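You operate a simulated robot arm through the tools that you are given. There is no shell and no other tool. Be economical: measure what you need, move in short steps, check, and stop when the job is done.

The job below is to be done with a simulated robot arm. You get a single attempt, and the scene is never put back.

JOB
Wind the loose green strap up on the winder's spool.
Fine: red roller down, white lever to WIND, and back to STOP at the end. Where these are worked on the way, their far stop is far enough and under half their travel is too little: white lever on the winder.

The check looks at the end state, three seconds after you hand in, the way a careful person would. Anything else that was tipped, shoved, dropped, spilled or broken makes it a failure.

ROBOT AND FRAMES
A 7-joint arm with a fingered hand, fixed in place. Base frame: the origin is at the foot of the arm, x ahead of it, y to its left, z up. Lengths are in m, angles in rad, forces in N, time in s.
With the tool pointing down near the work surface it reaches from about 0.24 to 0.68 m from the base axis. Its first joint turns from -2.897 to 2.897 rad. Payload 4 kg.
The TCP is the grasp point between the finger pads, 0.026 m short of the fingertips. In the tool frame z runs along the fingers and y along their closing line. Largest opening 0.156 m; the body of the gripper starts 0.073 m behind the TCP. The gripper is a hand of 4 fingers: y runs from the thumb to the fingers, the wrist lies at [0, 0, -0.239] in the tool frame, and closing takes about 1.5 s.
Orientation is that of the tool frame in the base frame, as a unit quaternion [w, x, y, z]. With the fingers straight down and closing along the base's y, the tool's x points along the base's -x, its y along +y and its z along -z.

CONTROLS
- The arm moves only by the tool step_arm. Its argument "targets" is one flat list of numbers, 6 for each row, row after row: the turn, a rotation vector about the tool's x, y, z in degrees, then the shift along the tool's x, y, z in mm. In form: [rx, ry, rz, tx, ty, tz, rx, ry, rz, tx, ty, tz, ...]. A call has 1 to 8 rows; each row shifts and turns the commanded pose from where the row before left it, along the tool's axes as they then stand. "hand" is the gripper command, from -1 (shut) to 1 (fully open), values between in proportion, set as the call begins (left out, the last holds). A row lasts 0.2 s, in which the tool goes at most 0.05 m and 0.15 rad; a call with a longer step from one row to the next is refused whole, and so is a gripper value outside its range. A pose out of reach is approached as far as the arm can. The call stops where the force on the tool passes 40 N (or 10 N more than at its start, if that is more) or the arm is blocked; 0.2 s more then pass. The fingers move at their own pace (about 0.072 m/s each) and stop on an object; they squeeze with about 22 N. The grip force told is the motor's: it shows also when the fingers shut on nothing. Time passes only in rows, and 0.2 s behind the last, so rows that do not move let the fingers close. It gives the time, the measured TCP pose, the force on the tool (base axes), the opening and the grip force at its end, in the units of the frame above (readings bear some noise), with the torque about the TCP (base axes, N m) and any sound that the robot's microphone picked up.
- Cameras (640 x 400 px; columns grow to the right, rows downward): "scene" is fixed at [0.2152, -0.6454, 1.066]; the picture's right is [0.95, -0.31, 0.00], its down [-0.10, -0.31, -0.95] and it looks along [0.29, 0.90, -0.32] (base axes); focal length 358 px, centre (320, 200). "wrist" rides on the gripper at [0.058, -0.058, -0.091] in the tool frame; the picture's right is [0.71, 0.71, 0.00], its down [-0.53, 0.53, -0.67] and it looks along [-0.47, 0.47, 0.74] (tool axes); focal length 265 px, centre (320, 200). There is no depth. A picture from a camera that has moved, and an enlarged one, comes with that camera's place and axes in the base frame and with its lens. The place of the scene camera against the robot may be out by one fixed shift of up to 0.012 m in any direction.
- grab_frame(camera): a new picture of that camera. No time passes.
- finger_targets(finger1, finger2, finger3, thumb_bend): sets how far each is bent, from 0 (flat) to 1 (curled in); at 0.3 the hand is open as for a grip, at 0.7 the pads meet at the TCP. One left out holds its place. A second passes; each finger stops where it meets its share of the squeeze, and holds until it gets a number again. A gripper value or a shape takes the hand back. It gives what a move gives, with no picture; readings hold the bend of each and the force on the fingers (four entries, about 0 where the hand has none), thumb and palm.
- grasp_type(shape): the hand has 4 fingers and takes this shape, open, in about a second: jaw (thumb against the fingers, like two jaws); tri (thumb and two fingers); tip (a fingertip pinch); poke (one finger out to press); point (the index stretched); flat (the hand flat); cup (the hand cupped); fist (a fist). The gripper value then closes the fingers along that shape, each until it touches; the sizes above hold for jaw. It gives what a move gives, with no picture.
- inspect(camera, box): a new picture of the part [left, top, right, bottom] of that camera's present view, enlarged. No time passes.
- sign_off(): hands the job in; it is judged then, once.

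Go step by step. Nothing tells you positions but the pictures and the camera data: compare them with the known pose of the tool, close in by small moves and look again before you grip or let go. The budget is 120 turns and 76 pictures, counting those below and the enlarged ones. Unless the task says otherwise, let go and move clear before handing in, and close with one line.

The tools are called after "Emit:" by a JSON object that holds its "op" and its "data". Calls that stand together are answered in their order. step_arm: Moves the arm, as the interface text tells. Its arguments: {"type":"object","properties":{"targets":{"type":"array","items":{"type":"number"}},"hand":{"type":"number"}},"required":["targets"]} The other tools are called the same way: grasp_type (shape) gives the hand a shape; finger_targets (finger1, finger2, finger3, thumb_bend) moves the fingers one by one; grab_frame (camera) takes a picture; inspect (camera, box) takes an enlarged picture of a part of a camera's view; sign_off () hands the job in.

At the start:

```text
clock: 0.0
tool_pos: [0.5406, 0.0688, 0.7788]
orientation: [0.0, 0.0, 1.0, -0.001]
wrist_force: [1.0, -0.3, 1.0]
ft_torque: [0.03, 0.0, -0.02]
opening: 0.1559
grasp_force: 0.0
shape: jaw
bend: [0.3, 0.3, 0.3, 0.3]
finger forces: [0.0, 0.1, 0.0, 0.1, 0.0, 0.1]
```

scene: 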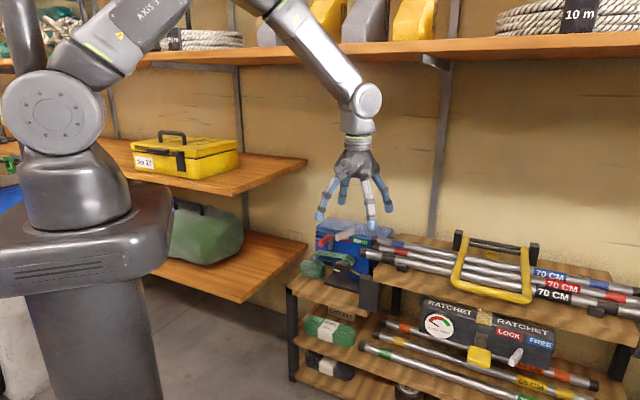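
wrist: 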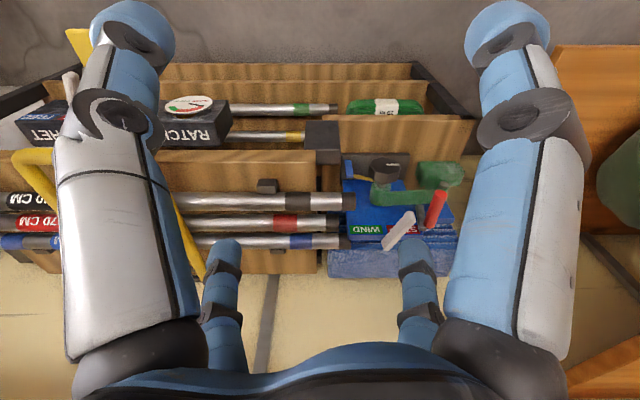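

I see the winder (blue, with white lever, red roller and green strap) on the rack under the hand. I'll enlarge it first.

Emit:
{"op": "inspect", "data": {"camera": "scene", "box": [280, 200, 440, 300]}}

Emit:
{"op": "inspect", "data": {"camera": "wrist", "box": [310, 140, 490, 290]}}

```text
4.00 times, centred on (360, 250) of scene
camera zoom: at [0.2152, -0.6454, 1.066], right [0.95, -0.31, 0.0], down [-0.1, -0.31, -0.95], along [0.29, 0.9, -0.32], focal length 1434 px, centre (160, 0)
```

zoom: 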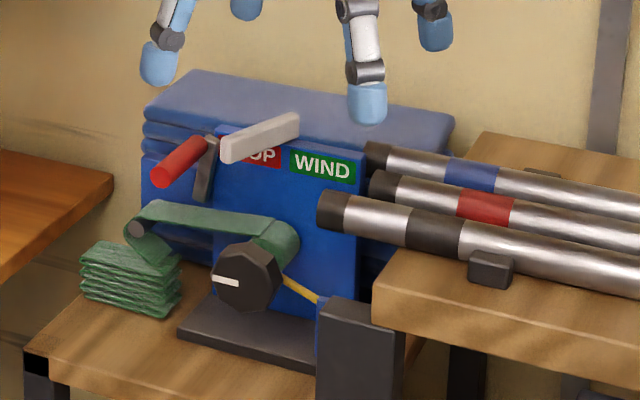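

```text
2.67 times, centred on (400, 215) of wrist
camera zoom: at [0.4808, 0.012, 0.8699], right [-0.71, 0.71, 0.0], down [0.53, 0.53, 0.67], along [0.47, 0.47, -0.74], focal length 708 px, centre (107, 160)
```

zoom: 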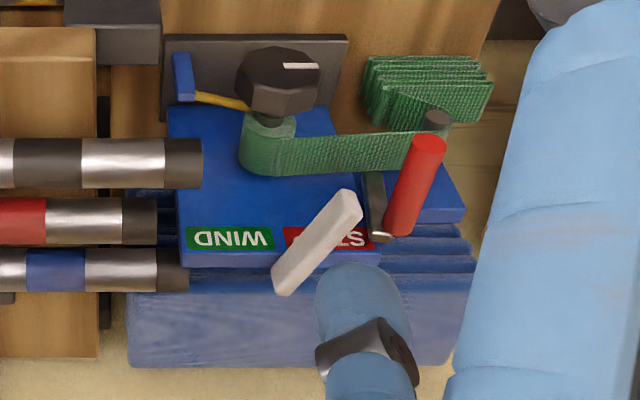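

The winder's face looks along -y; the knob front is near (0.58, 0.27, 0.50), the lever near (0.59–0.65, 0.32, 0.59). I'll take the poke shape, which also clears the view, and look again.

Emit:
{"op": "grasp_type", "data": {"shape": "poke"}}

Emit:
{"op": "step_arm", "data": {"targets": [0, 0, 0, 0, 0, 0, 0, 0, 0, 0, -20, 20, 0, 0, 0, 0, -20, 20]}}

Emit:
{"op": "grab_frame", "data": {"camera": "wrist"}}

Emit:
{"op": "grab_frame", "data": {"camera": "scene"}}

```text
clock: 0.9
tool_pos: [0.5416, 0.0702, 0.7773]
orientation: [0.0, -0.001, 1.0, 0.0]
wrist_force: [0.1, -0.2, 0.6]
ft_torque: [-0.01, -0.01, 0.02]
opening: 0.0
grasp_force: 0.0
shape: poke
bend: [1.0, 1.0, 1.0, 0.91]
finger forces: [0.0, 0.0, 0.1, 0.1, 0.0, 0.0]
```

```text
clock: 1.7
tool_pos: [0.542, 0.0278, 0.7381]
orientation: [0.001, 0.0, 1.0, 0.0]
wrist_force: [-0.3, 0.7, -0.5]
ft_torque: [-0.02, -0.01, -0.03]
opening: 0.0
grasp_force: 0.0
shape: poke
bend: [1.0, 1.0, 1.0, 0.91]
finger forces: [0.1, 0.0, 0.0, 0.0, 0.1, 0.0]
```

```text
71 pictures are left
camera wrist: at [0.4804, -0.0295, 0.8295], right [-0.71, 0.71, 0.0], down [0.53, 0.53, 0.67], along [0.47, 0.47, -0.74], focal length 265 px, centre (320, 200)
```

wrist: 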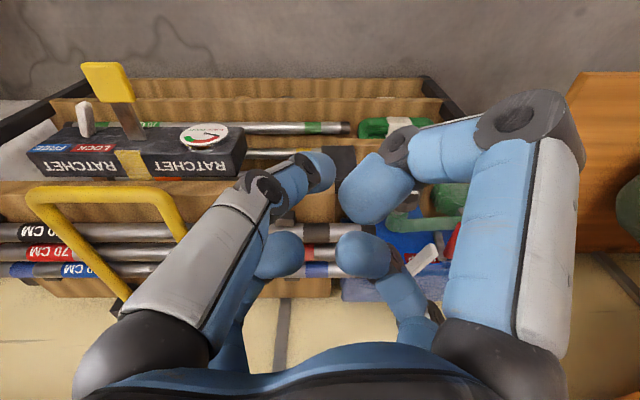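

```text
70 pictures are left
```

scene: 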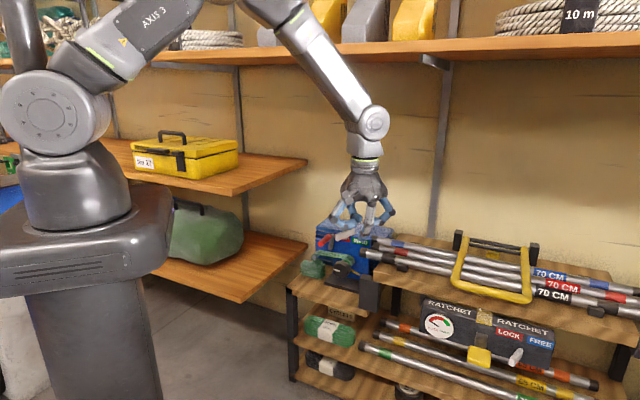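

Poke curls everything together; I'll try "point" and see what sticks out.

Emit:
{"op": "grasp_type", "data": {"shape": "point"}}

Emit:
{"op": "grab_frame", "data": {"camera": "wrist"}}

Emit:
{"op": "inspect", "data": {"camera": "scene", "box": [280, 150, 440, 250]}}

```text
clock: 2.6
tool_pos: [0.5405, 0.0288, 0.738]
orientation: [0.0, -0.001, 1.0, -0.001]
wrist_force: [1.1, -0.1, 0.3]
ft_torque: [0.01, 0.0, -0.04]
opening: 0.1501
grasp_force: 0.0
shape: point
bend: [0.7, 1.0, 1.0, 0.79]
finger forces: [0.0, 0.0, 0.0, 0.0, 0.0, 0.0]
```

```text
69 pictures are left
camera wrist: at [0.4805, -0.0294, 0.8298], right [-0.71, 0.71, 0.0], down [0.53, 0.53, 0.67], along [0.47, 0.47, -0.74], focal length 265 px, centre (320, 200)
```

wrist: 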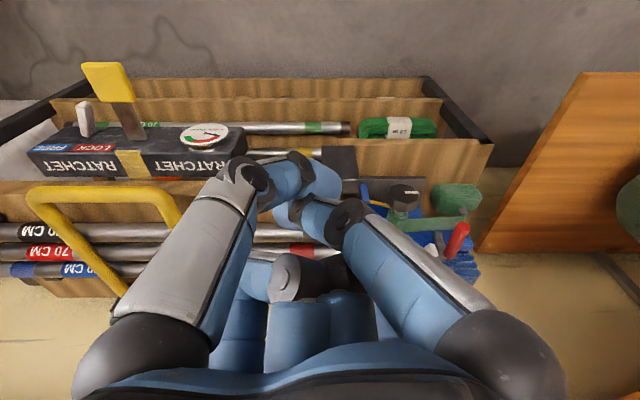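

```text
4.00 times, centred on (360, 200) of scene
camera zoom: at [0.2152, -0.6454, 1.066], right [0.95, -0.31, 0.0], down [-0.1, -0.31, -0.95], along [0.29, 0.9, -0.32], focal length 1434 px, centre (160, 200)
```

zoom: 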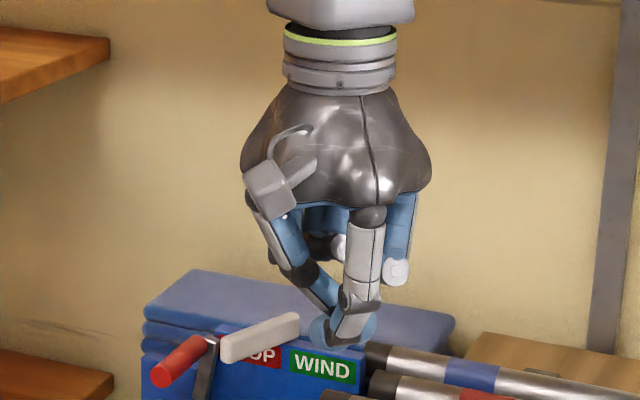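

Index and thumb now meet near the TCP, a compact prod. I'll move closer for a better look at the lever and roller, staying in front of the winder.

Emit:
{"op": "step_arm", "data": {"targets": [0, 0, 0, -6, 26, 16, 0, 0, 0, -6, 26, 16, 0, 0, 0, -6, 26, 16, 0, 0, 0, -6, 22, 16, 0, 0, 0, 0, 0, 16]}}

Emit:
{"op": "grab_frame", "data": {"camera": "wrist"}}

Emit:
{"op": "grab_frame", "data": {"camera": "scene"}}

```text
clock: 3.8
tool_pos: [0.5655, 0.1292, 0.6602]
orientation: [0.001, 0.0, 1.0, 0.0]
wrist_force: [0.4, 0.3, -0.7]
ft_torque: [0.01, -0.03, -0.01]
opening: 0.1501
grasp_force: 0.1
shape: point
bend: [0.7, 1.0, 1.0, 0.79]
finger forces: [0.1, 0.0, 0.1, 0.1, 0.0, 0.0]
```

```text
67 pictures are left
camera wrist: at [0.5051, 0.071, 0.7521], right [-0.71, 0.71, 0.0], down [0.53, 0.53, 0.67], along [0.47, 0.47, -0.74], focal length 265 px, centre (320, 200)
```

wrist: 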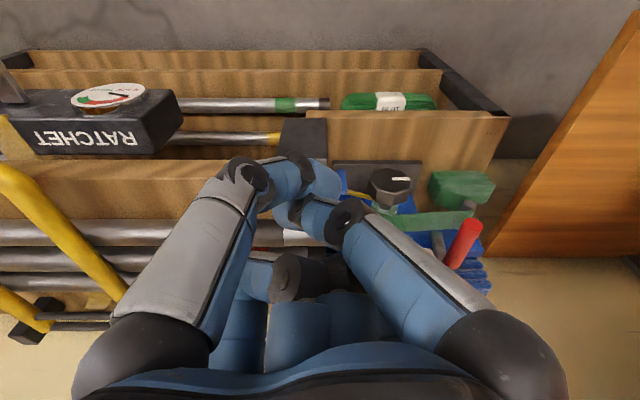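

```text
66 pictures are left
```

scene: 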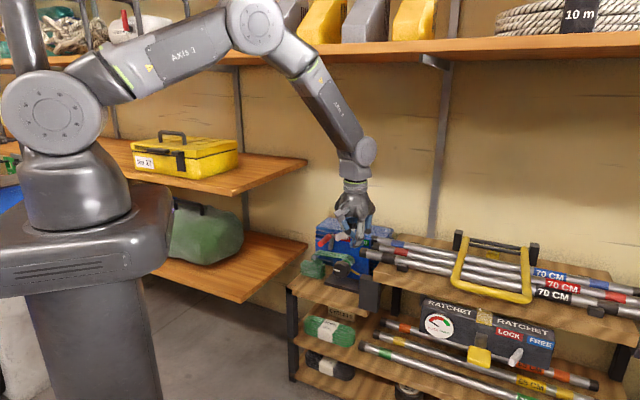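

The lever is hidden behind the finger; I'll turn the hand about its axis for a clearer view.

Emit:
{"op": "step_arm", "data": {"targets": [0, 0, 8, 0, 0, 0, 0, 0, 8, 0, 0, 0, 0, 0, 8, 0, 0, 0]}}

Emit:
{"op": "inspect", "data": {"camera": "wrist", "box": [370, 120, 610, 310]}}

Emit:
{"op": "inspect", "data": {"camera": "scene", "box": [290, 215, 390, 295]}}

```text
clock: 4.6
tool_pos: [0.5657, 0.1286, 0.6588]
orientation: [0.0, 0.209, 0.978, 0.001]
wrist_force: [0.1, 0.3, 0.2]
ft_torque: [0.01, 0.02, -0.01]
opening: 0.15
grasp_force: 0.0
shape: point
bend: [0.7, 1.0, 1.0, 0.79]
finger forces: [0.0, 0.0, 0.0, 0.0, 0.0, 0.0]
```

```text
2.11 times, centred on (490, 215) of wrist
camera zoom: at [0.4864, 0.1002, 0.7505], right [-0.36, 0.93, 0.0], down [0.69, 0.27, 0.67], along [0.62, 0.24, -0.74], focal length 559 px, centre (-38, 168)
```

zoom: 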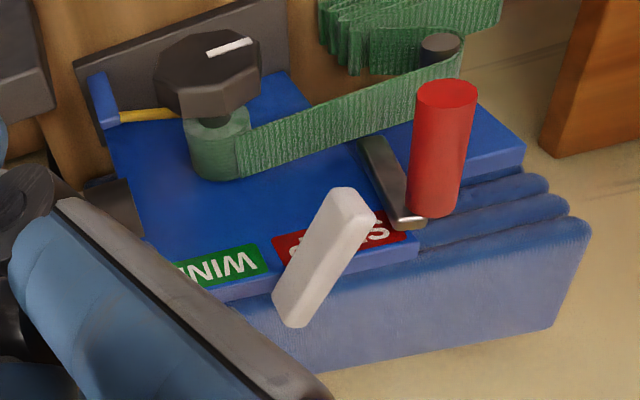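

```text
5.00 times, centred on (340, 255) of scene
camera zoom: at [0.2152, -0.6454, 1.066], right [0.95, -0.31, 0.0], down [-0.1, -0.31, -0.95], along [0.29, 0.9, -0.32], focal length 1792 px, centre (220, -75)
```

zoom: 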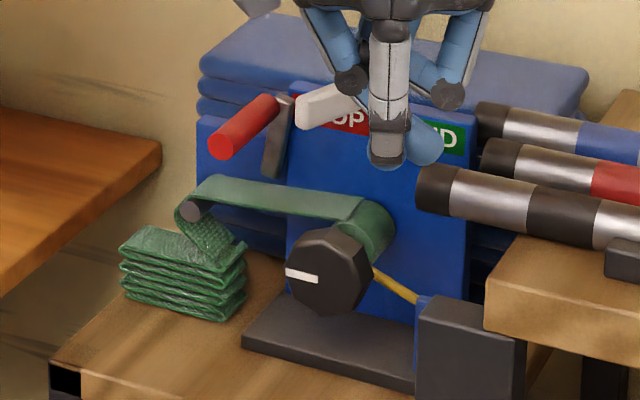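

Everything on the rack is turned about 45°: the winder's face looks back at the robot along (-0.71,-0.71), and "right" on it is (0.71,-0.71). The lever sticks out of the board top and swings sideways; the roller arm stands upright and should swing down to the left, onto the strap. I'll curl the thumb for a slimmer prod and look.

Emit:
{"op": "finger_targets", "data": {"finger1": 0.6, "finger2": 1.0, "finger3": 1.0, "thumb_bend": 1.0}}

Emit:
{"op": "grab_frame", "data": {"camera": "wrist"}}

Emit:
{"op": "inspect", "data": {"camera": "scene", "box": [290, 170, 430, 270]}}

```text
clock: 5.6
tool_pos: [0.5646, 0.1298, 0.659]
orientation: [0.0, 0.208, 0.978, 0.0]
wrist_force: [-0.8, 0.0, 0.4]
ft_torque: [0.02, 0.0, -0.01]
opening: 0.0106
grasp_force: 0.1
shape: fingers
bend: [0.71, 1.0, 1.0, 0.8]
finger forces: [0.0, 0.0, 0.1, 0.1, 0.0, 0.1]
```

```text
63 pictures are left
camera wrist: at [0.4864, 0.1002, 0.7505], right [-0.36, 0.93, 0.0], down [0.69, 0.27, 0.67], along [0.62, 0.24, -0.74], focal length 265 px, centre (320, 200)
```

wrist: 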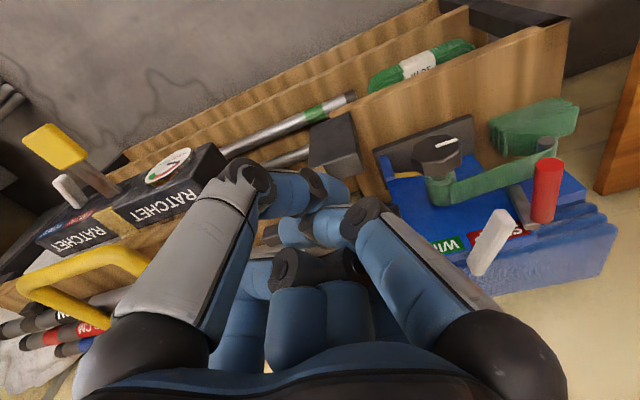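

```text
4.00 times, centred on (360, 220) of scene
camera zoom: at [0.2152, -0.6454, 1.066], right [0.95, -0.31, 0.0], down [-0.1, -0.31, -0.95], along [0.29, 0.9, -0.32], focal length 1434 px, centre (160, 120)
```

zoom: 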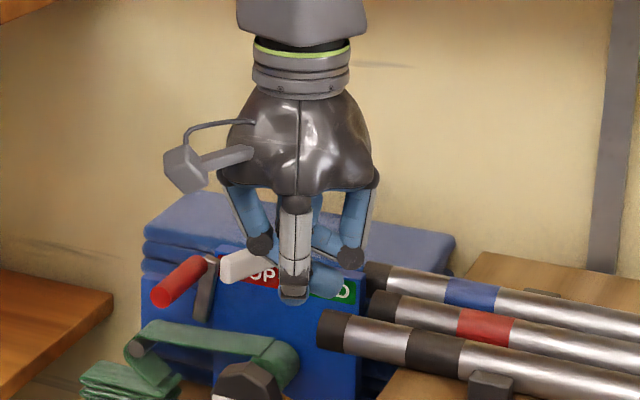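

Thumb and index block each other; I'll open the index a bit and curl the rest fully.

Emit:
{"op": "finger_targets", "data": {"finger1": 0.35, "thumb_bend": 1.0}}

Emit:
{"op": "grab_frame", "data": {"camera": "wrist"}}

Emit:
{"op": "inspect", "data": {"camera": "scene", "box": [290, 170, 430, 270]}}

```text
clock: 6.6
tool_pos: [0.5651, 0.129, 0.6579]
orientation: [0.0, 0.209, 0.978, 0.001]
wrist_force: [-0.1, 0.2, 0.2]
ft_torque: [0.0, 0.01, 0.02]
opening: 0.0113
grasp_force: 0.1
shape: fingers
bend: [0.71, 1.0, 1.0, 0.79]
finger forces: [0.1, 0.1, 0.0, 0.1, 0.0, 0.0]
```

```text
61 pictures are left
camera wrist: at [0.4864, 0.1002, 0.7505], right [-0.36, 0.93, 0.0], down [0.69, 0.27, 0.67], along [0.62, 0.24, -0.74], focal length 265 px, centre (320, 200)
```

wrist: 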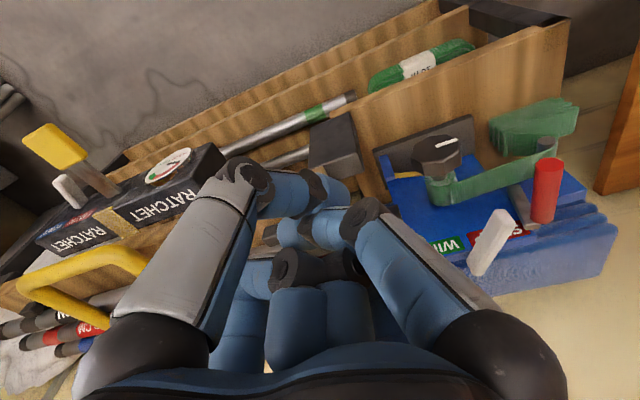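

```text
4.00 times, centred on (360, 220) of scene
camera zoom: at [0.2152, -0.6454, 1.066], right [0.95, -0.31, 0.0], down [-0.1, -0.31, -0.95], along [0.29, 0.9, -0.32], focal length 1434 px, centre (160, 120)
```

zoom: 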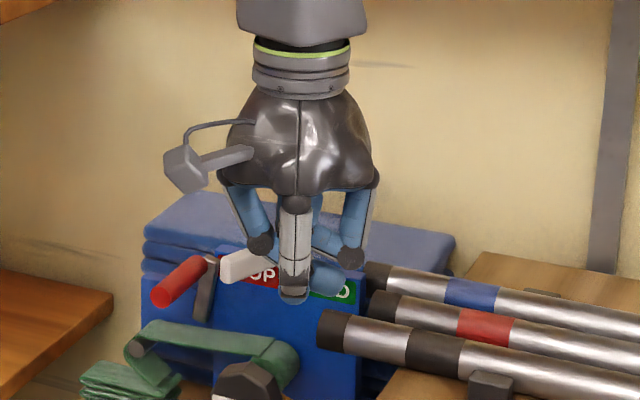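

The index is caught by the thumb, so I'll open both, then curl the thumb alone.

Emit:
{"op": "finger_targets", "data": {"finger1": 0.2, "thumb_bend": 0.3}}

Emit:
{"op": "grab_frame", "data": {"camera": "wrist"}}

```text
clock: 7.6
tool_pos: [0.5655, 0.1303, 0.6583]
orientation: [0.0, 0.207, 0.978, 0.0]
wrist_force: [-0.6, 0.0, -0.6]
ft_torque: [-0.01, 0.0, -0.01]
opening: 0.1154
grasp_force: 0.0
shape: fingers
bend: [0.2, 1.0, 1.0, 0.3]
finger forces: [0.0, 0.1, 0.0, 0.1, 0.1, 0.0]
```

```text
59 pictures are left
camera wrist: at [0.4864, 0.1002, 0.7505], right [-0.36, 0.93, 0.0], down [0.69, 0.27, 0.67], along [0.62, 0.24, -0.74], focal length 265 px, centre (320, 200)
```

wrist: 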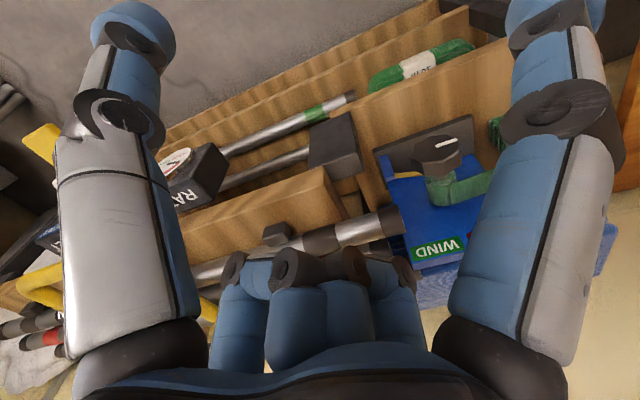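

Now the index (near-right) is free. Curl the thumb, and set the index to about 0.45.

Emit:
{"op": "finger_targets", "data": {"thumb_bend": 1.0}}

Emit:
{"op": "finger_targets", "data": {"finger1": 0.45}}

Emit:
{"op": "grab_frame", "data": {"camera": "wrist"}}

Emit:
{"op": "inspect", "data": {"camera": "scene", "box": [290, 170, 430, 270]}}

```text
clock: 8.6
tool_pos: [0.5661, 0.1287, 0.6587]
orientation: [0.0, 0.208, 0.978, 0.0]
wrist_force: [-0.2, 0.2, -0.7]
ft_torque: [0.01, 0.01, -0.03]
opening: 0.0899
grasp_force: 0.1
shape: fingers
bend: [0.2, 1.0, 1.0, 0.95]
finger forces: [0.1, 0.0, 0.1, 0.0, 0.0, 0.0]
```

```text
clock: 9.6
tool_pos: [0.5652, 0.1285, 0.658]
orientation: [0.001, 0.208, 0.978, 0.0]
wrist_force: [0.2, 0.1, -0.8]
ft_torque: [0.0, -0.01, 0.01]
opening: 0.0607
grasp_force: 0.1
shape: fingers
bend: [0.45, 1.0, 1.0, 0.95]
finger forces: [0.1, 0.1, 0.0, 0.0, 0.0, 0.1]
```

```text
58 pictures are left
camera wrist: at [0.4864, 0.1002, 0.7505], right [-0.36, 0.93, 0.0], down [0.69, 0.27, 0.67], along [0.62, 0.24, -0.74], focal length 265 px, centre (320, 200)
```

wrist: 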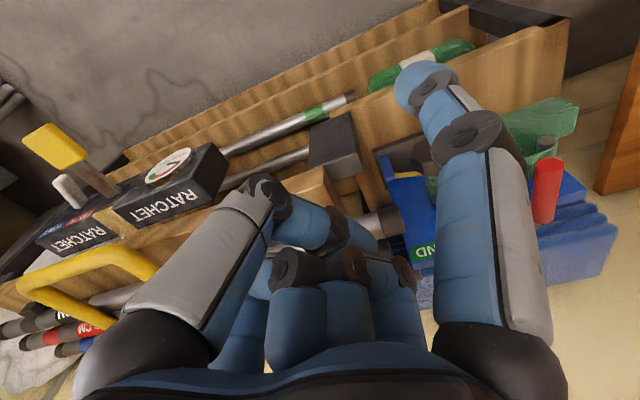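

```text
4.00 times, centred on (360, 220) of scene
camera zoom: at [0.2152, -0.6454, 1.066], right [0.95, -0.31, 0.0], down [-0.1, -0.31, -0.95], along [0.29, 0.9, -0.32], focal length 1434 px, centre (160, 120)
```

zoom: 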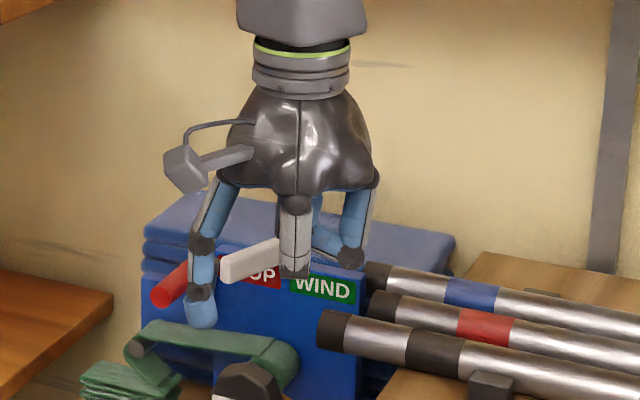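

The index sits on the tool's +x side. A finger on the +y side would be better placed (pointing at the winder with the hand in front), so I'll stretch finger2 instead, and turn the hand to face the board.

Emit:
{"op": "finger_targets", "data": {"finger1": 1.0, "finger2": 0.4}}

Emit:
{"op": "step_arm", "data": {"targets": [0, 0, 7, 0, 0, 0, 0, 0, 7, 0, 0, 0, 0, 0, 7, 0, 0, 0]}}

Emit:
{"op": "grab_frame", "data": {"camera": "wrist"}}

Emit:
{"op": "inspect", "data": {"camera": "scene", "box": [290, 170, 430, 270]}}

```text
clock: 10.6
tool_pos: [0.5645, 0.1295, 0.6597]
orientation: [0.0, 0.208, 0.978, 0.0]
wrist_force: [-0.3, 0.9, -0.6]
ft_torque: [0.0, -0.04, 0.02]
opening: 0.0159
grasp_force: 0.0
shape: fingers
bend: [0.84, 1.0, 1.0, 0.94]
finger forces: [0.0, 0.0, 0.1, 0.0, 0.1, 0.1]
```

```text
clock: 11.4
tool_pos: [0.566, 0.1311, 0.6579]
orientation: [0.001, 0.384, 0.924, 0.0]
wrist_force: [-0.1, -0.9, -0.5]
ft_torque: [-0.03, 0.01, -0.01]
opening: 0.0161
grasp_force: 0.0
shape: fingers
bend: [0.83, 1.0, 1.0, 0.94]
finger forces: [0.0, 0.0, 0.1, 0.0, 0.0, 0.0]
```

```text
56 pictures are left
camera wrist: at [0.4811, 0.1308, 0.7497], right [0.0, 1.0, 0.0], down [0.74, 0.0, 0.67], along [0.67, 0.0, -0.74], focal length 265 px, centre (320, 200)
```

wrist: 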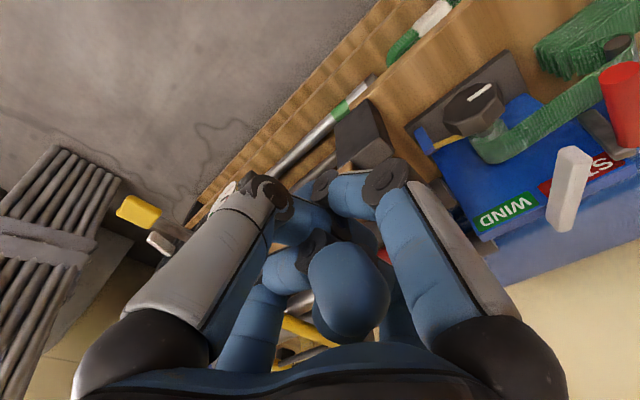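

```text
4.00 times, centred on (360, 220) of scene
camera zoom: at [0.2152, -0.6454, 1.066], right [0.95, -0.31, 0.0], down [-0.1, -0.31, -0.95], along [0.29, 0.9, -0.32], focal length 1434 px, centre (160, 120)
```

zoom: 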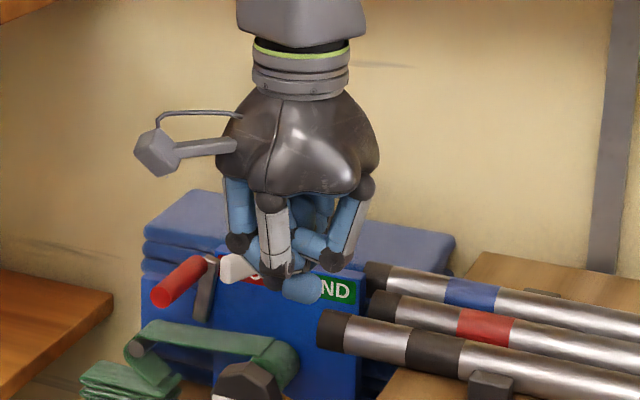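

Finger2 was trapped under the others; open all, then curl the rest.

Emit:
{"op": "finger_targets", "data": {"finger1": 0.3, "finger2": 0.4, "finger3": 0.3, "thumb_bend": 0.3}}

Emit:
{"op": "finger_targets", "data": {"finger1": 1.0, "finger3": 1.0, "thumb_bend": 1.0}}

Emit:
{"op": "grab_frame", "data": {"camera": "wrist"}}

Emit:
{"op": "inspect", "data": {"camera": "scene", "box": [290, 170, 430, 270]}}

```text
clock: 12.4
tool_pos: [0.5643, 0.1312, 0.6574]
orientation: [0.001, 0.383, 0.924, 0.0]
wrist_force: [-0.3, -0.7, -0.6]
ft_torque: [0.0, -0.02, 0.01]
opening: 0.1061
grasp_force: 0.1
shape: fingers
bend: [0.3, 0.4, 0.3, 0.3]
finger forces: [0.1, 0.0, 0.1, 0.1, 0.1, 0.1]
```

```text
clock: 13.4
tool_pos: [0.5663, 0.1303, 0.6571]
orientation: [0.0, 0.383, 0.924, 0.001]
wrist_force: [-0.7, 0.2, 0.2]
ft_torque: [-0.01, 0.03, 0.02]
opening: 0.0
grasp_force: 0.1
shape: fingers
bend: [0.91, 0.4, 0.91, 0.92]
finger forces: [0.0, 0.0, 0.1, 0.0, 0.0, 0.0]
```

```text
54 pictures are left
camera wrist: at [0.4811, 0.1304, 0.7497], right [0.0, 1.0, 0.0], down [0.74, 0.0, 0.67], along [0.67, 0.0, -0.74], focal length 265 px, centre (320, 200)
```

wrist: 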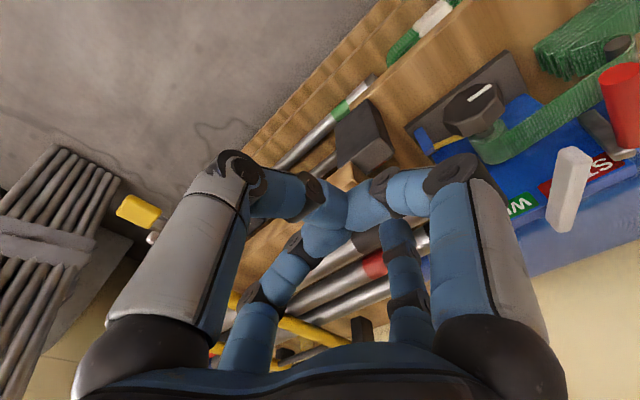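

```text
4.00 times, centred on (360, 220) of scene
camera zoom: at [0.2152, -0.6454, 1.066], right [0.95, -0.31, 0.0], down [-0.1, -0.31, -0.95], along [0.29, 0.9, -0.32], focal length 1434 px, centre (160, 120)
```

zoom: 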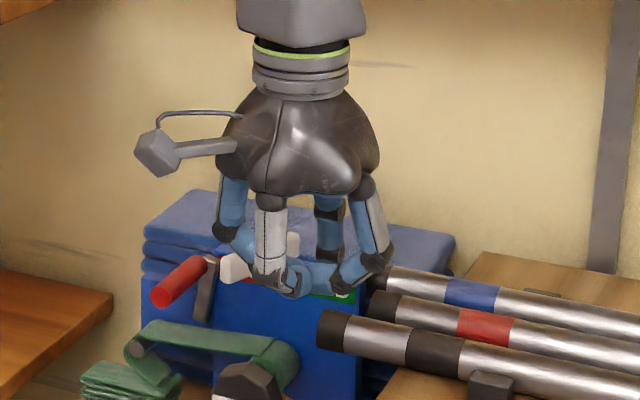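

I'll curl them one after another so they tuck in deeper.

Emit:
{"op": "finger_targets", "data": {"finger1": 0.3, "thumb_bend": 0.3, "finger3": 1.0}}

Emit:
{"op": "finger_targets", "data": {"finger3": 1.0, "finger1": 1.0}}

Emit:
{"op": "finger_targets", "data": {"thumb_bend": 1.0}}

Emit:
{"op": "inspect", "data": {"camera": "scene", "box": [290, 170, 430, 270]}}

Emit:
{"op": "grab_frame", "data": {"camera": "wrist"}}

```text
clock: 14.4
tool_pos: [0.5659, 0.1301, 0.6571]
orientation: [0.0, 0.382, 0.924, 0.0]
wrist_force: [-0.1, -0.2, -0.4]
ft_torque: [0.0, -0.01, -0.03]
opening: 0.1063
grasp_force: 0.1
shape: fingers
bend: [0.3, 0.4, 1.0, 0.3]
finger forces: [0.1, 0.0, 0.1, 0.0, 0.1, 0.0]
```

```text
clock: 15.4
tool_pos: [0.5654, 0.1291, 0.6578]
orientation: [0.001, 0.383, 0.924, 0.0]
wrist_force: [0.9, 0.1, 0.2]
ft_torque: [-0.03, 0.0, 0.02]
opening: 0.0769
grasp_force: 0.2
shape: fingers
bend: [0.9, 0.4, 1.0, 0.3]
finger forces: [0.1, 0.0, 0.0, 0.0, 0.0, 0.0]
```

```text
clock: 16.4
tool_pos: [0.5652, 0.1298, 0.6574]
orientation: [0.0, 0.383, 0.924, 0.0]
wrist_force: [-0.2, 0.7, -0.5]
ft_torque: [0.01, 0.01, -0.03]
opening: 0.0089
grasp_force: 0.0
shape: fingers
bend: [0.95, 0.4, 1.0, 0.81]
finger forces: [0.1, 0.0, 0.0, 0.0, 0.0, 0.0]
```

```text
4.00 times, centred on (360, 220) of scene
camera zoom: at [0.2152, -0.6454, 1.066], right [0.95, -0.31, 0.0], down [-0.1, -0.31, -0.95], along [0.29, 0.9, -0.32], focal length 1434 px, centre (160, 120)
```

zoom: 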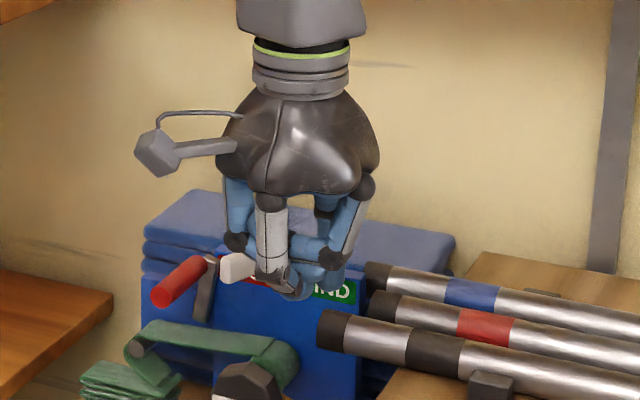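

```text
51 pictures are left
camera wrist: at [0.4811, 0.1304, 0.7497], right [0.0, 1.0, 0.0], down [0.74, 0.0, 0.67], along [0.67, 0.0, -0.74], focal length 265 px, centre (320, 200)
```

wrist: 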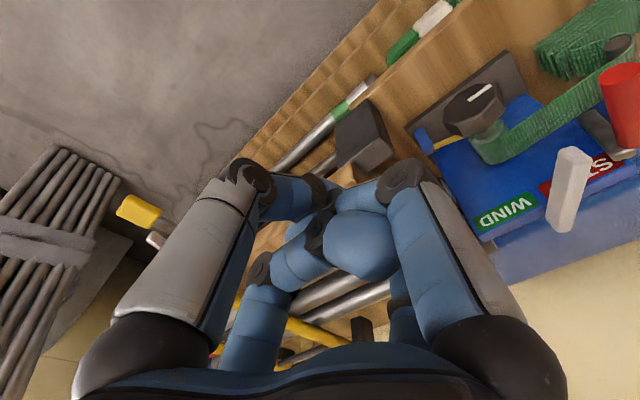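

This is good enough: finger2 hangs on the side facing the board, tip about 65 mm from the tool axis and 30 mm below TCP. I'll move above the gap between roller and lever, at a safe height, and look.

Emit:
{"op": "step_arm", "data": {"targets": [0, 0, 0, 30, 9, 0, 0, 0, 0, 30, 9, 0, 0, 0, 0, 30, 9, 0, 0, 0, 0, 30, 9, 0, 0, 0, 0, 20, 9, 0]}}

Emit:
{"op": "grab_frame", "data": {"camera": "wrist"}}

Emit:
{"op": "inspect", "data": {"camera": "scene", "box": [280, 180, 420, 280]}}

```text
clock: 17.6
tool_pos: [0.4963, 0.2614, 0.6581]
orientation: [0.0, 0.384, 0.924, -0.001]
wrist_force: [-0.4, -0.4, 1.0]
ft_torque: [0.03, 0.01, 0.01]
opening: 0.0101
grasp_force: 0.1
shape: fingers
bend: [0.99, 0.4, 1.0, 0.87]
finger forces: [0.1, 0.1, 0.0, 0.0, 0.1, 0.0]
```

```text
50 pictures are left
camera wrist: at [0.4115, 0.2625, 0.7495], right [0.0, 1.0, 0.0], down [0.74, 0.0, 0.67], along [0.67, 0.0, -0.74], focal length 265 px, centre (320, 200)
```

wrist: 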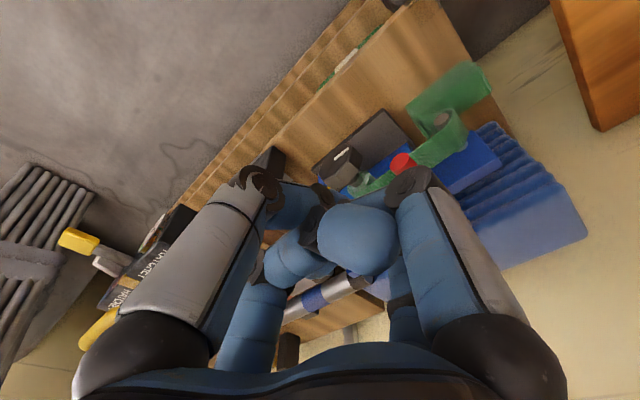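

```text
4.00 times, centred on (350, 230) of scene
camera zoom: at [0.2152, -0.6454, 1.066], right [0.95, -0.31, 0.0], down [-0.1, -0.31, -0.95], along [0.29, 0.9, -0.32], focal length 1434 px, centre (200, 80)
```

zoom: 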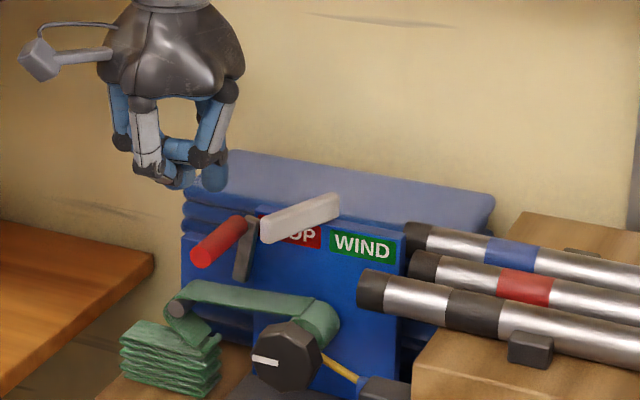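

The tip is about 10 mm left of the gap and in front. I'll move over the gap at this height, then check alignment before lowering.

Emit:
{"op": "step_arm", "data": {"targets": [0, 0, 0, -5, 20, 0, 0, 0, 0, -5, 20, 0, 0, 0, 0, 0, 10, 5]}}

Emit:
{"op": "grab_frame", "data": {"camera": "wrist"}}

Emit:
{"op": "inspect", "data": {"camera": "scene", "box": [300, 200, 400, 270]}}

```text
clock: 18.4
tool_pos: [0.5388, 0.2898, 0.654]
orientation: [0.0, 0.383, 0.924, 0.0]
wrist_force: [-0.2, 0.2, -0.4]
ft_torque: [-0.02, 0.0, -0.04]
opening: 0.0104
grasp_force: 0.0
shape: fingers
bend: [0.99, 0.4, 1.0, 0.87]
finger forces: [0.1, 0.0, 0.0, 0.0, 0.0, 0.0]
```

```text
48 pictures are left
camera wrist: at [0.4541, 0.2904, 0.7455], right [0.0, 1.0, 0.0], down [0.74, 0.0, 0.67], along [0.67, 0.0, -0.74], focal length 265 px, centre (320, 200)
```

wrist: 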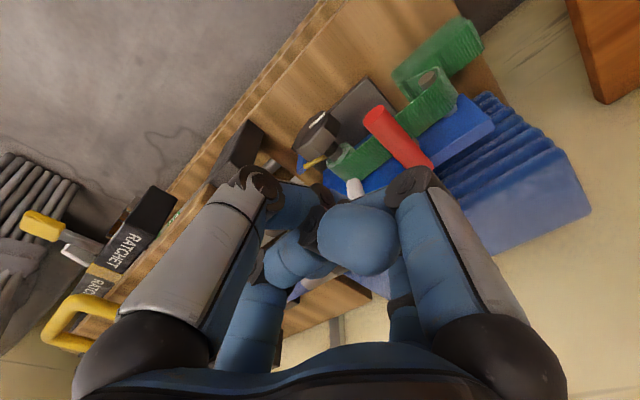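

```text
5.71 times, centred on (350, 235) of scene
camera zoom: at [0.2152, -0.6454, 1.066], right [0.95, -0.31, 0.0], down [-0.1, -0.31, -0.95], along [0.29, 0.9, -0.32], focal length 2048 px, centre (149, 0)
```

zoom: 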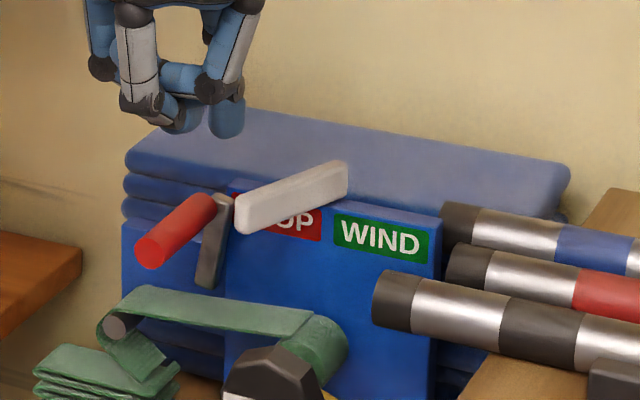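

Alignment looks right: tip at r≈0.173 between roller (right edge ≈0.156) and lever (left edge ≈0.185). I'll lower part of the way and check.

Emit:
{"op": "step_arm", "data": {"targets": [0, 0, 0, 1, 8, 5, 0, 0, 0, 0, 0, 20, 0, 0, 0, 0, 0, 20]}}

Emit:
{"op": "inspect", "data": {"camera": "scene", "box": [310, 210, 380, 260]}}

Emit:
{"op": "grab_frame", "data": {"camera": "wrist"}}

```text
clock: 19.2
tool_pos: [0.5412, 0.2942, 0.608]
orientation: [0.0, 0.383, 0.924, 0.0]
wrist_force: [-0.3, 0.4, -0.1]
ft_torque: [-0.02, 0.01, 0.02]
opening: 0.0107
grasp_force: 0.2
shape: fingers
bend: [0.99, 0.4, 1.0, 0.87]
finger forces: [0.0, 0.1, 0.1, 0.0, 0.0, 0.0]
```

```text
8.00 times, centred on (345, 235) of scene
camera zoom: at [0.2152, -0.6454, 1.066], right [0.95, -0.31, 0.0], down [-0.1, -0.31, -0.95], along [0.29, 0.9, -0.32], focal length 2868 px, centre (120, -80)
```

zoom: 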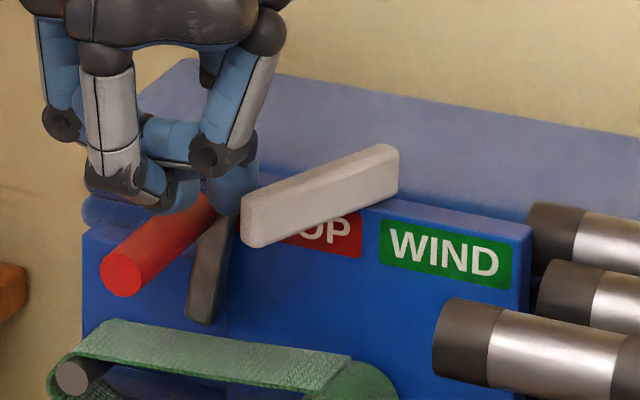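

```text
45 pictures are left
camera wrist: at [0.4575, 0.2939, 0.6995], right [0.0, 1.0, 0.0], down [0.74, 0.0, 0.67], along [0.67, 0.0, -0.74], focal length 265 px, centre (320, 200)
```

wrist: 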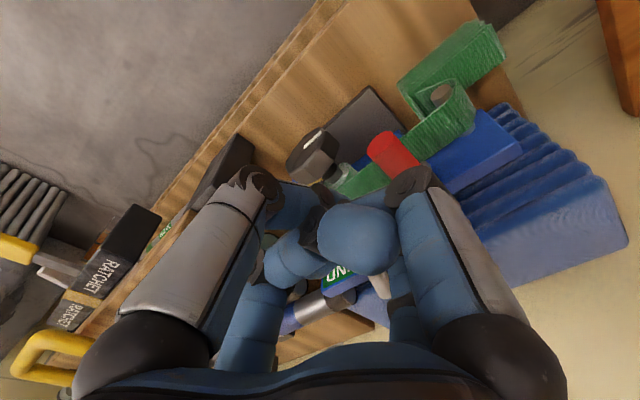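

The tip is entering the gap behind-left of the lever's front end, right of the roller. Lowering further.

Emit:
{"op": "step_arm", "data": {"targets": [0, 0, 0, 1, 0, 12, 0, 0, 0, 1, 0, 12]}}

Emit:
{"op": "inspect", "data": {"camera": "scene", "box": [310, 210, 380, 260]}}

```text
clock: 19.8
tool_pos: [0.5428, 0.2972, 0.5834]
orientation: [0.0, 0.382, 0.924, 0.0]
wrist_force: [-0.1, -0.4, -0.3]
ft_torque: [0.01, 0.02, 0.01]
opening: 0.0102
grasp_force: 0.1
shape: fingers
bend: [0.99, 0.4, 1.0, 0.87]
finger forces: [0.0, 0.0, 0.0, 0.0, 0.0, 0.1]
```

```text
8.00 times, centred on (345, 235) of scene
camera zoom: at [0.2152, -0.6454, 1.066], right [0.95, -0.31, 0.0], down [-0.1, -0.31, -0.95], along [0.29, 0.9, -0.32], focal length 2868 px, centre (120, -80)
```

zoom: 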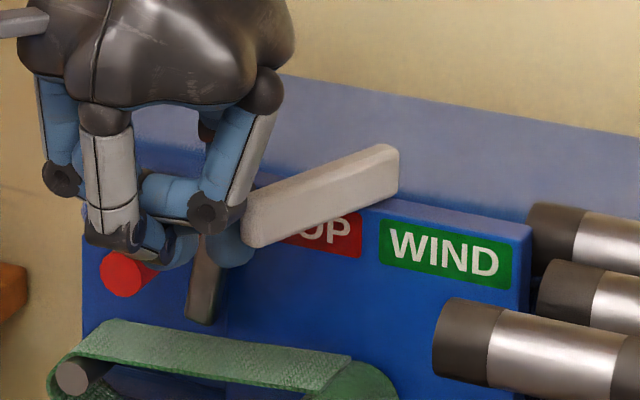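

Clear on both sides. Push left (-r) 30 mm in small steps.

Emit:
{"op": "step_arm", "data": {"targets": [0, 0, 0, 10, 0, 0, 0, 0, 0, 10, 0, 0, 0, 0, 0, 10, 0, 0]}}

Emit:
{"op": "inspect", "data": {"camera": "scene", "box": [305, 210, 375, 260]}}

```text
clock: 20.6
tool_pos: [0.5226, 0.3174, 0.5844]
orientation: [0.0, 0.382, 0.924, -0.001]
wrist_force: [0.3, 0.4, 1.1]
ft_torque: [0.01, 0.02, -0.01]
opening: 0.0102
grasp_force: 0.1
shape: fingers
bend: [0.99, 0.4, 1.0, 0.87]
finger forces: [0.1, 0.0, 0.0, 0.0, 0.1, 0.1]
```

```text
8.00 times, centred on (340, 235) of scene
camera zoom: at [0.2152, -0.6454, 1.066], right [0.95, -0.31, 0.0], down [-0.1, -0.31, -0.95], along [0.29, 0.9, -0.32], focal length 2868 px, centre (160, -80)
```

zoom: 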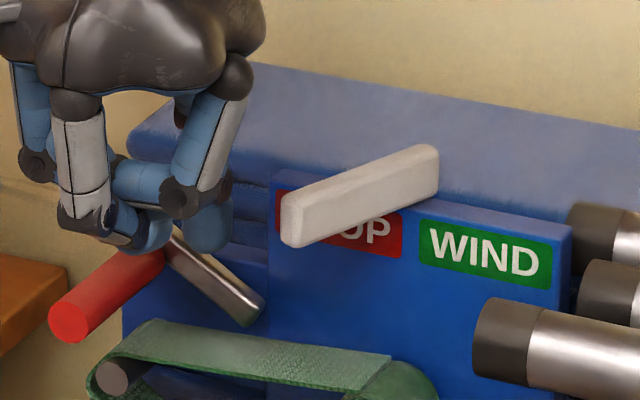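

The roller swung left as expected. Continue left and downward.

Emit:
{"op": "step_arm", "data": {"targets": [0, 0, 0, 10, 0, 3, 0, 0, 0, 10, 0, 5, 0, 0, 0, 8, 0, 6, 0, 0, 0, 5, 0, 6]}}

Emit:
{"op": "inspect", "data": {"camera": "scene", "box": [300, 210, 370, 260]}}

```text
clock: 21.6
tool_pos: [0.5001, 0.3401, 0.5639]
orientation: [-0.001, 0.382, 0.924, 0.0]
wrist_force: [0.1, -0.6, -0.2]
ft_torque: [-0.01, 0.01, -0.01]
opening: 0.0106
grasp_force: 0.2
shape: fingers
bend: [0.99, 0.4, 1.0, 0.87]
finger forces: [0.1, 0.0, 0.0, 0.0, 0.0, 0.0]
```

```text
8.00 times, centred on (335, 235) of scene
camera zoom: at [0.2152, -0.6454, 1.066], right [0.95, -0.31, 0.0], down [-0.1, -0.31, -0.95], along [0.29, 0.9, -0.32], focal length 2868 px, centre (200, -80)
```

zoom: 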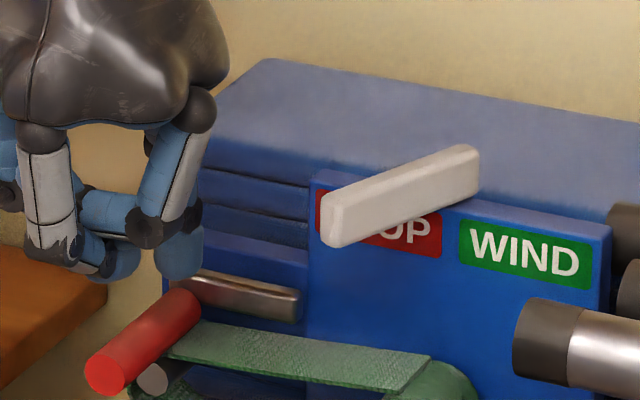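

Roller nearly down. I'll go over its top and press gently downward.

Emit:
{"op": "step_arm", "data": {"targets": [0, 0, 0, 0, 0, -12, 0, 0, 0, 15, 0, 0, 0, 0, 0, 0, 0, 8, 0, 0, 0, 0, 0, 6, 0, 0, 0, 0, 0, 4]}}

Emit:
{"op": "inspect", "data": {"camera": "scene", "box": [290, 210, 370, 270]}}

```text
clock: 22.8
tool_pos: [0.4906, 0.3513, 0.5579]
orientation: [0.0, 0.383, 0.924, 0.0]
wrist_force: [1.0, 0.8, -0.6]
ft_torque: [-0.01, 0.02, -0.01]
opening: 0.0104
grasp_force: 0.0
shape: fingers
bend: [0.99, 0.4, 1.0, 0.87]
finger forces: [0.0, 0.0, 0.1, 0.0, 0.2, 0.0]
```

```text
6.67 times, centred on (330, 240) of scene
camera zoom: at [0.2152, -0.6454, 1.066], right [0.95, -0.31, 0.0], down [-0.1, -0.31, -0.95], along [0.29, 0.9, -0.32], focal length 2390 px, centre (253, -67)
```

zoom: 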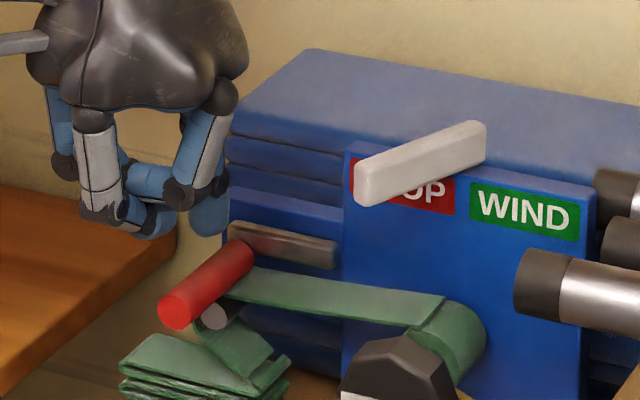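

The roller looks seated on the strap at the guide peg. I'll test by pressing on it from directly above.

Emit:
{"op": "step_arm", "data": {"targets": [0, 0, 0, 0, 0, -10, 0, 0, 0, -9, 0, 0, 0, 0, 0, 0, 0, 5, 0, 0, 0, 0, 0, 5, 0, 0, 0, 0, 0, 4, 0, 0, 0, 0, 0, 4]}}

Emit:
{"op": "inspect", "data": {"camera": "scene", "box": [290, 210, 370, 270]}}

```text
clock: 24.2
tool_pos: [0.4946, 0.3461, 0.5489]
orientation: [0.0, 0.383, 0.924, 0.0]
wrist_force: [0.7, 0.4, 0.2]
ft_torque: [-0.01, -0.01, 0.01]
opening: 0.0103
grasp_force: 0.1
shape: fingers
bend: [0.99, 0.4, 1.0, 0.87]
finger forces: [0.1, 0.0, 0.1, 0.0, 0.1, 0.0]
```

```text
6.67 times, centred on (330, 240) of scene
camera zoom: at [0.2152, -0.6454, 1.066], right [0.95, -0.31, 0.0], down [-0.1, -0.31, -0.95], along [0.29, 0.9, -0.32], focal length 2390 px, centre (253, -67)
```

zoom: 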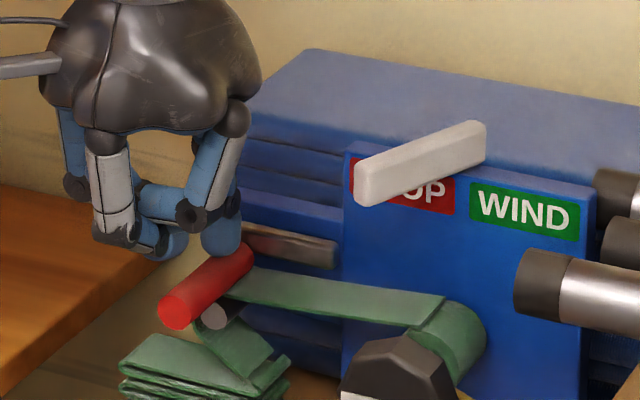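

Emit:
{"op": "step_arm", "data": {"targets": [0, 0, 0, 0, 0, 3, 0, 0, 0, 0, 0, 3, 0, 0, 0, 0, 0, 3]}}

```text
clock: 25.0
tool_pos: [0.5, 0.3496, 0.5472]
orientation: [0.003, 0.382, 0.924, 0.005]
wrist_force: [-1.9, -2.0, 11.3]
ft_torque: [0.52, -0.47, 0.01]
opening: 0.0102
grasp_force: 5.3
shape: fingers
bend: [0.99, 0.4, 1.0, 0.87]
finger forces: [0.0, 10.6, 0.0, 0.0, 0.1, 0.0]
stopped in row 3: the force on the tool passed its limit at 43 N (the readings are from after the stop); the commanded pose is now the measured one
```

Firm stop: the roller is down. Now raise, go back to the gap left of the lever, and lower to the lever's height.

Emit:
{"op": "step_arm", "data": {"targets": [0, 0, 0, 0, 0, -30, 0, 0, 0, 0, 0, -35, 0, 0, 0, 0, 0, -35, 0, 0, 0, -32, -4, 0, 0, 0, 0, -33, -3, 0, 0, 0, 0, 0, 0, 20, 0, 0, 0, 0, 0, 15, 0, 0, 0, 0, 0, 15]}}

Emit:
{"op": "inspect", "data": {"camera": "scene", "box": [300, 200, 380, 260]}}

```text
clock: 26.8
tool_pos: [0.539, 0.2953, 0.596]
orientation: [0.003, 0.382, 0.924, 0.004]
wrist_force: [0.1, -0.4, 0.1]
ft_torque: [-0.02, 0.02, 0.0]
opening: 0.0101
grasp_force: 0.1
shape: fingers
bend: [0.99, 0.4, 1.0, 0.87]
finger forces: [0.0, 0.0, 0.1, 0.0, 0.0, 0.0]
```

```text
6.67 times, centred on (340, 230) of scene
camera zoom: at [0.2152, -0.6454, 1.066], right [0.95, -0.31, 0.0], down [-0.1, -0.31, -0.95], along [0.29, 0.9, -0.32], focal length 2390 px, centre (187, 0)
```

zoom: 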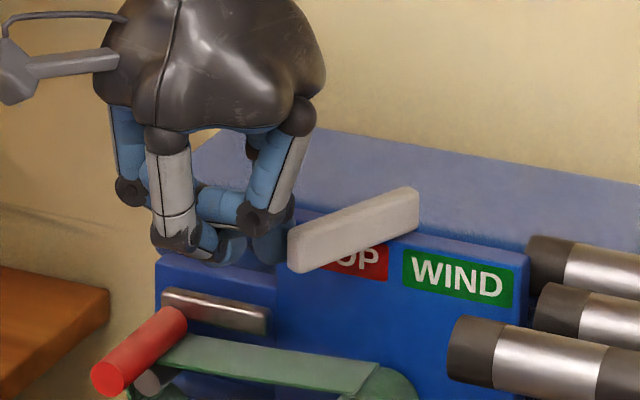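

Roller stays down; finger is left of the lever. Push right toward WIND.

Emit:
{"op": "step_arm", "data": {"targets": [0, 0, 0, -10, 0, 0, 0, 0, 0, -10, 0, 0, 0, 0, 0, -10, 0, 0, 0, 0, 0, -8, 0, 0]}}

Emit:
{"op": "inspect", "data": {"camera": "scene", "box": [300, 200, 380, 260]}}

```text
clock: 27.8
tool_pos: [0.5669, 0.2696, 0.5974]
orientation: [0.003, 0.383, 0.924, 0.005]
wrist_force: [0.0, 0.7, 0.3]
ft_torque: [0.0, 0.0, 0.0]
opening: 0.0106
grasp_force: 0.0
shape: fingers
bend: [0.99, 0.4, 1.0, 0.87]
finger forces: [0.0, 0.1, 0.0, 0.0, 0.1, 0.1]
```

```text
6.67 times, centred on (340, 230) of scene
camera zoom: at [0.2152, -0.6454, 1.066], right [0.95, -0.31, 0.0], down [-0.1, -0.31, -0.95], along [0.29, 0.9, -0.32], focal length 2390 px, centre (187, 0)
```

zoom: 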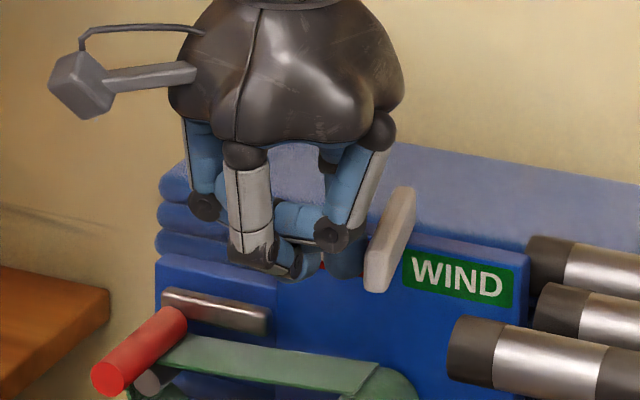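

The lever swings easily; continue to its stop.

Emit:
{"op": "step_arm", "data": {"targets": [0, 0, 0, -8, 0, 0, 0, 0, 0, -8, 0, 0, 0, 0, 0, -6, 0, 0]}}

Emit:
{"op": "inspect", "data": {"camera": "scene", "box": [290, 200, 390, 280]}}

```text
clock: 28.6
tool_pos: [0.5819, 0.2536, 0.596]
orientation: [0.002, 0.382, 0.924, 0.005]
wrist_force: [-5.9, 4.2, 1.1]
ft_torque: [0.05, -0.07, 0.49]
opening: 0.0103
grasp_force: 3.9
shape: fingers
bend: [0.99, 0.4, 1.0, 0.87]
finger forces: [0.1, 7.1, 0.1, 0.0, 0.0, 0.0]
```

```text
5.00 times, centred on (340, 240) of scene
camera zoom: at [0.2152, -0.6454, 1.066], right [0.95, -0.31, 0.0], down [-0.1, -0.31, -0.95], along [0.29, 0.9, -0.32], focal length 1792 px, centre (220, 0)
```

zoom: 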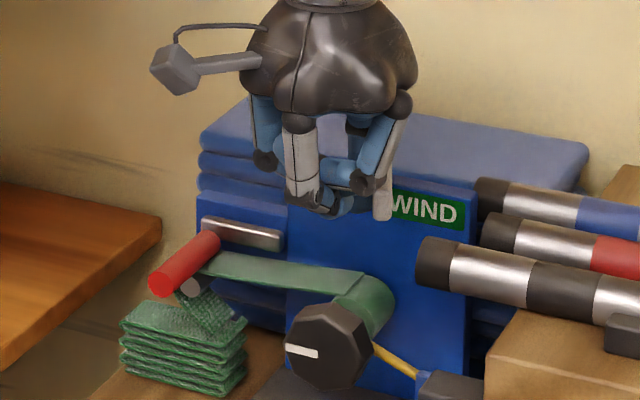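

Contact force suggests the stop. Push a few mm more to be sure, then wait and watch the strap.

Emit:
{"op": "step_arm", "data": {"targets": [0, 0, 0, -3, 0, 0, 0, 0, 0, -3, 0, 0, 0, 0, 0, 0, 0, 0, 0, 0, 0, 0, 0, 0, 0, 0, 0, 0, 0, 0]}}

Emit:
{"op": "inspect", "data": {"camera": "scene", "box": [290, 200, 390, 280]}}

```text
clock: 29.8
tool_pos: [0.5868, 0.2492, 0.5966]
orientation: [0.003, 0.382, 0.924, 0.005]
wrist_force: [-6.8, 6.3, 1.0]
ft_torque: [0.11, -0.05, 0.68]
opening: 0.0103
grasp_force: 4.0
shape: fingers
bend: [0.99, 0.4, 1.0, 0.87]
finger forces: [0.0, 8.8, 0.0, 0.1, 0.0, 0.0]
```

```text
5.00 times, centred on (340, 240) of scene
camera zoom: at [0.2152, -0.6454, 1.066], right [0.95, -0.31, 0.0], down [-0.1, -0.31, -0.95], along [0.29, 0.9, -0.32], focal length 1792 px, centre (220, 0)
```

zoom: 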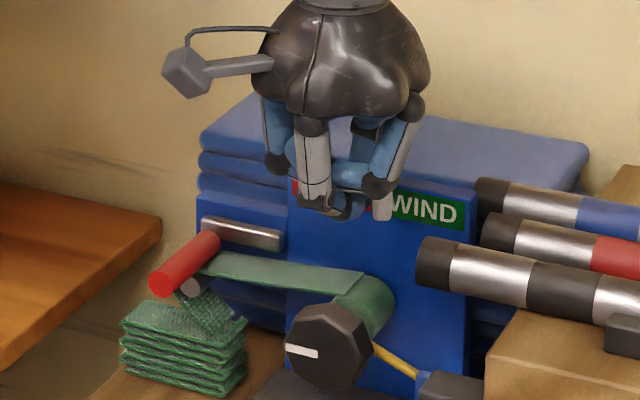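

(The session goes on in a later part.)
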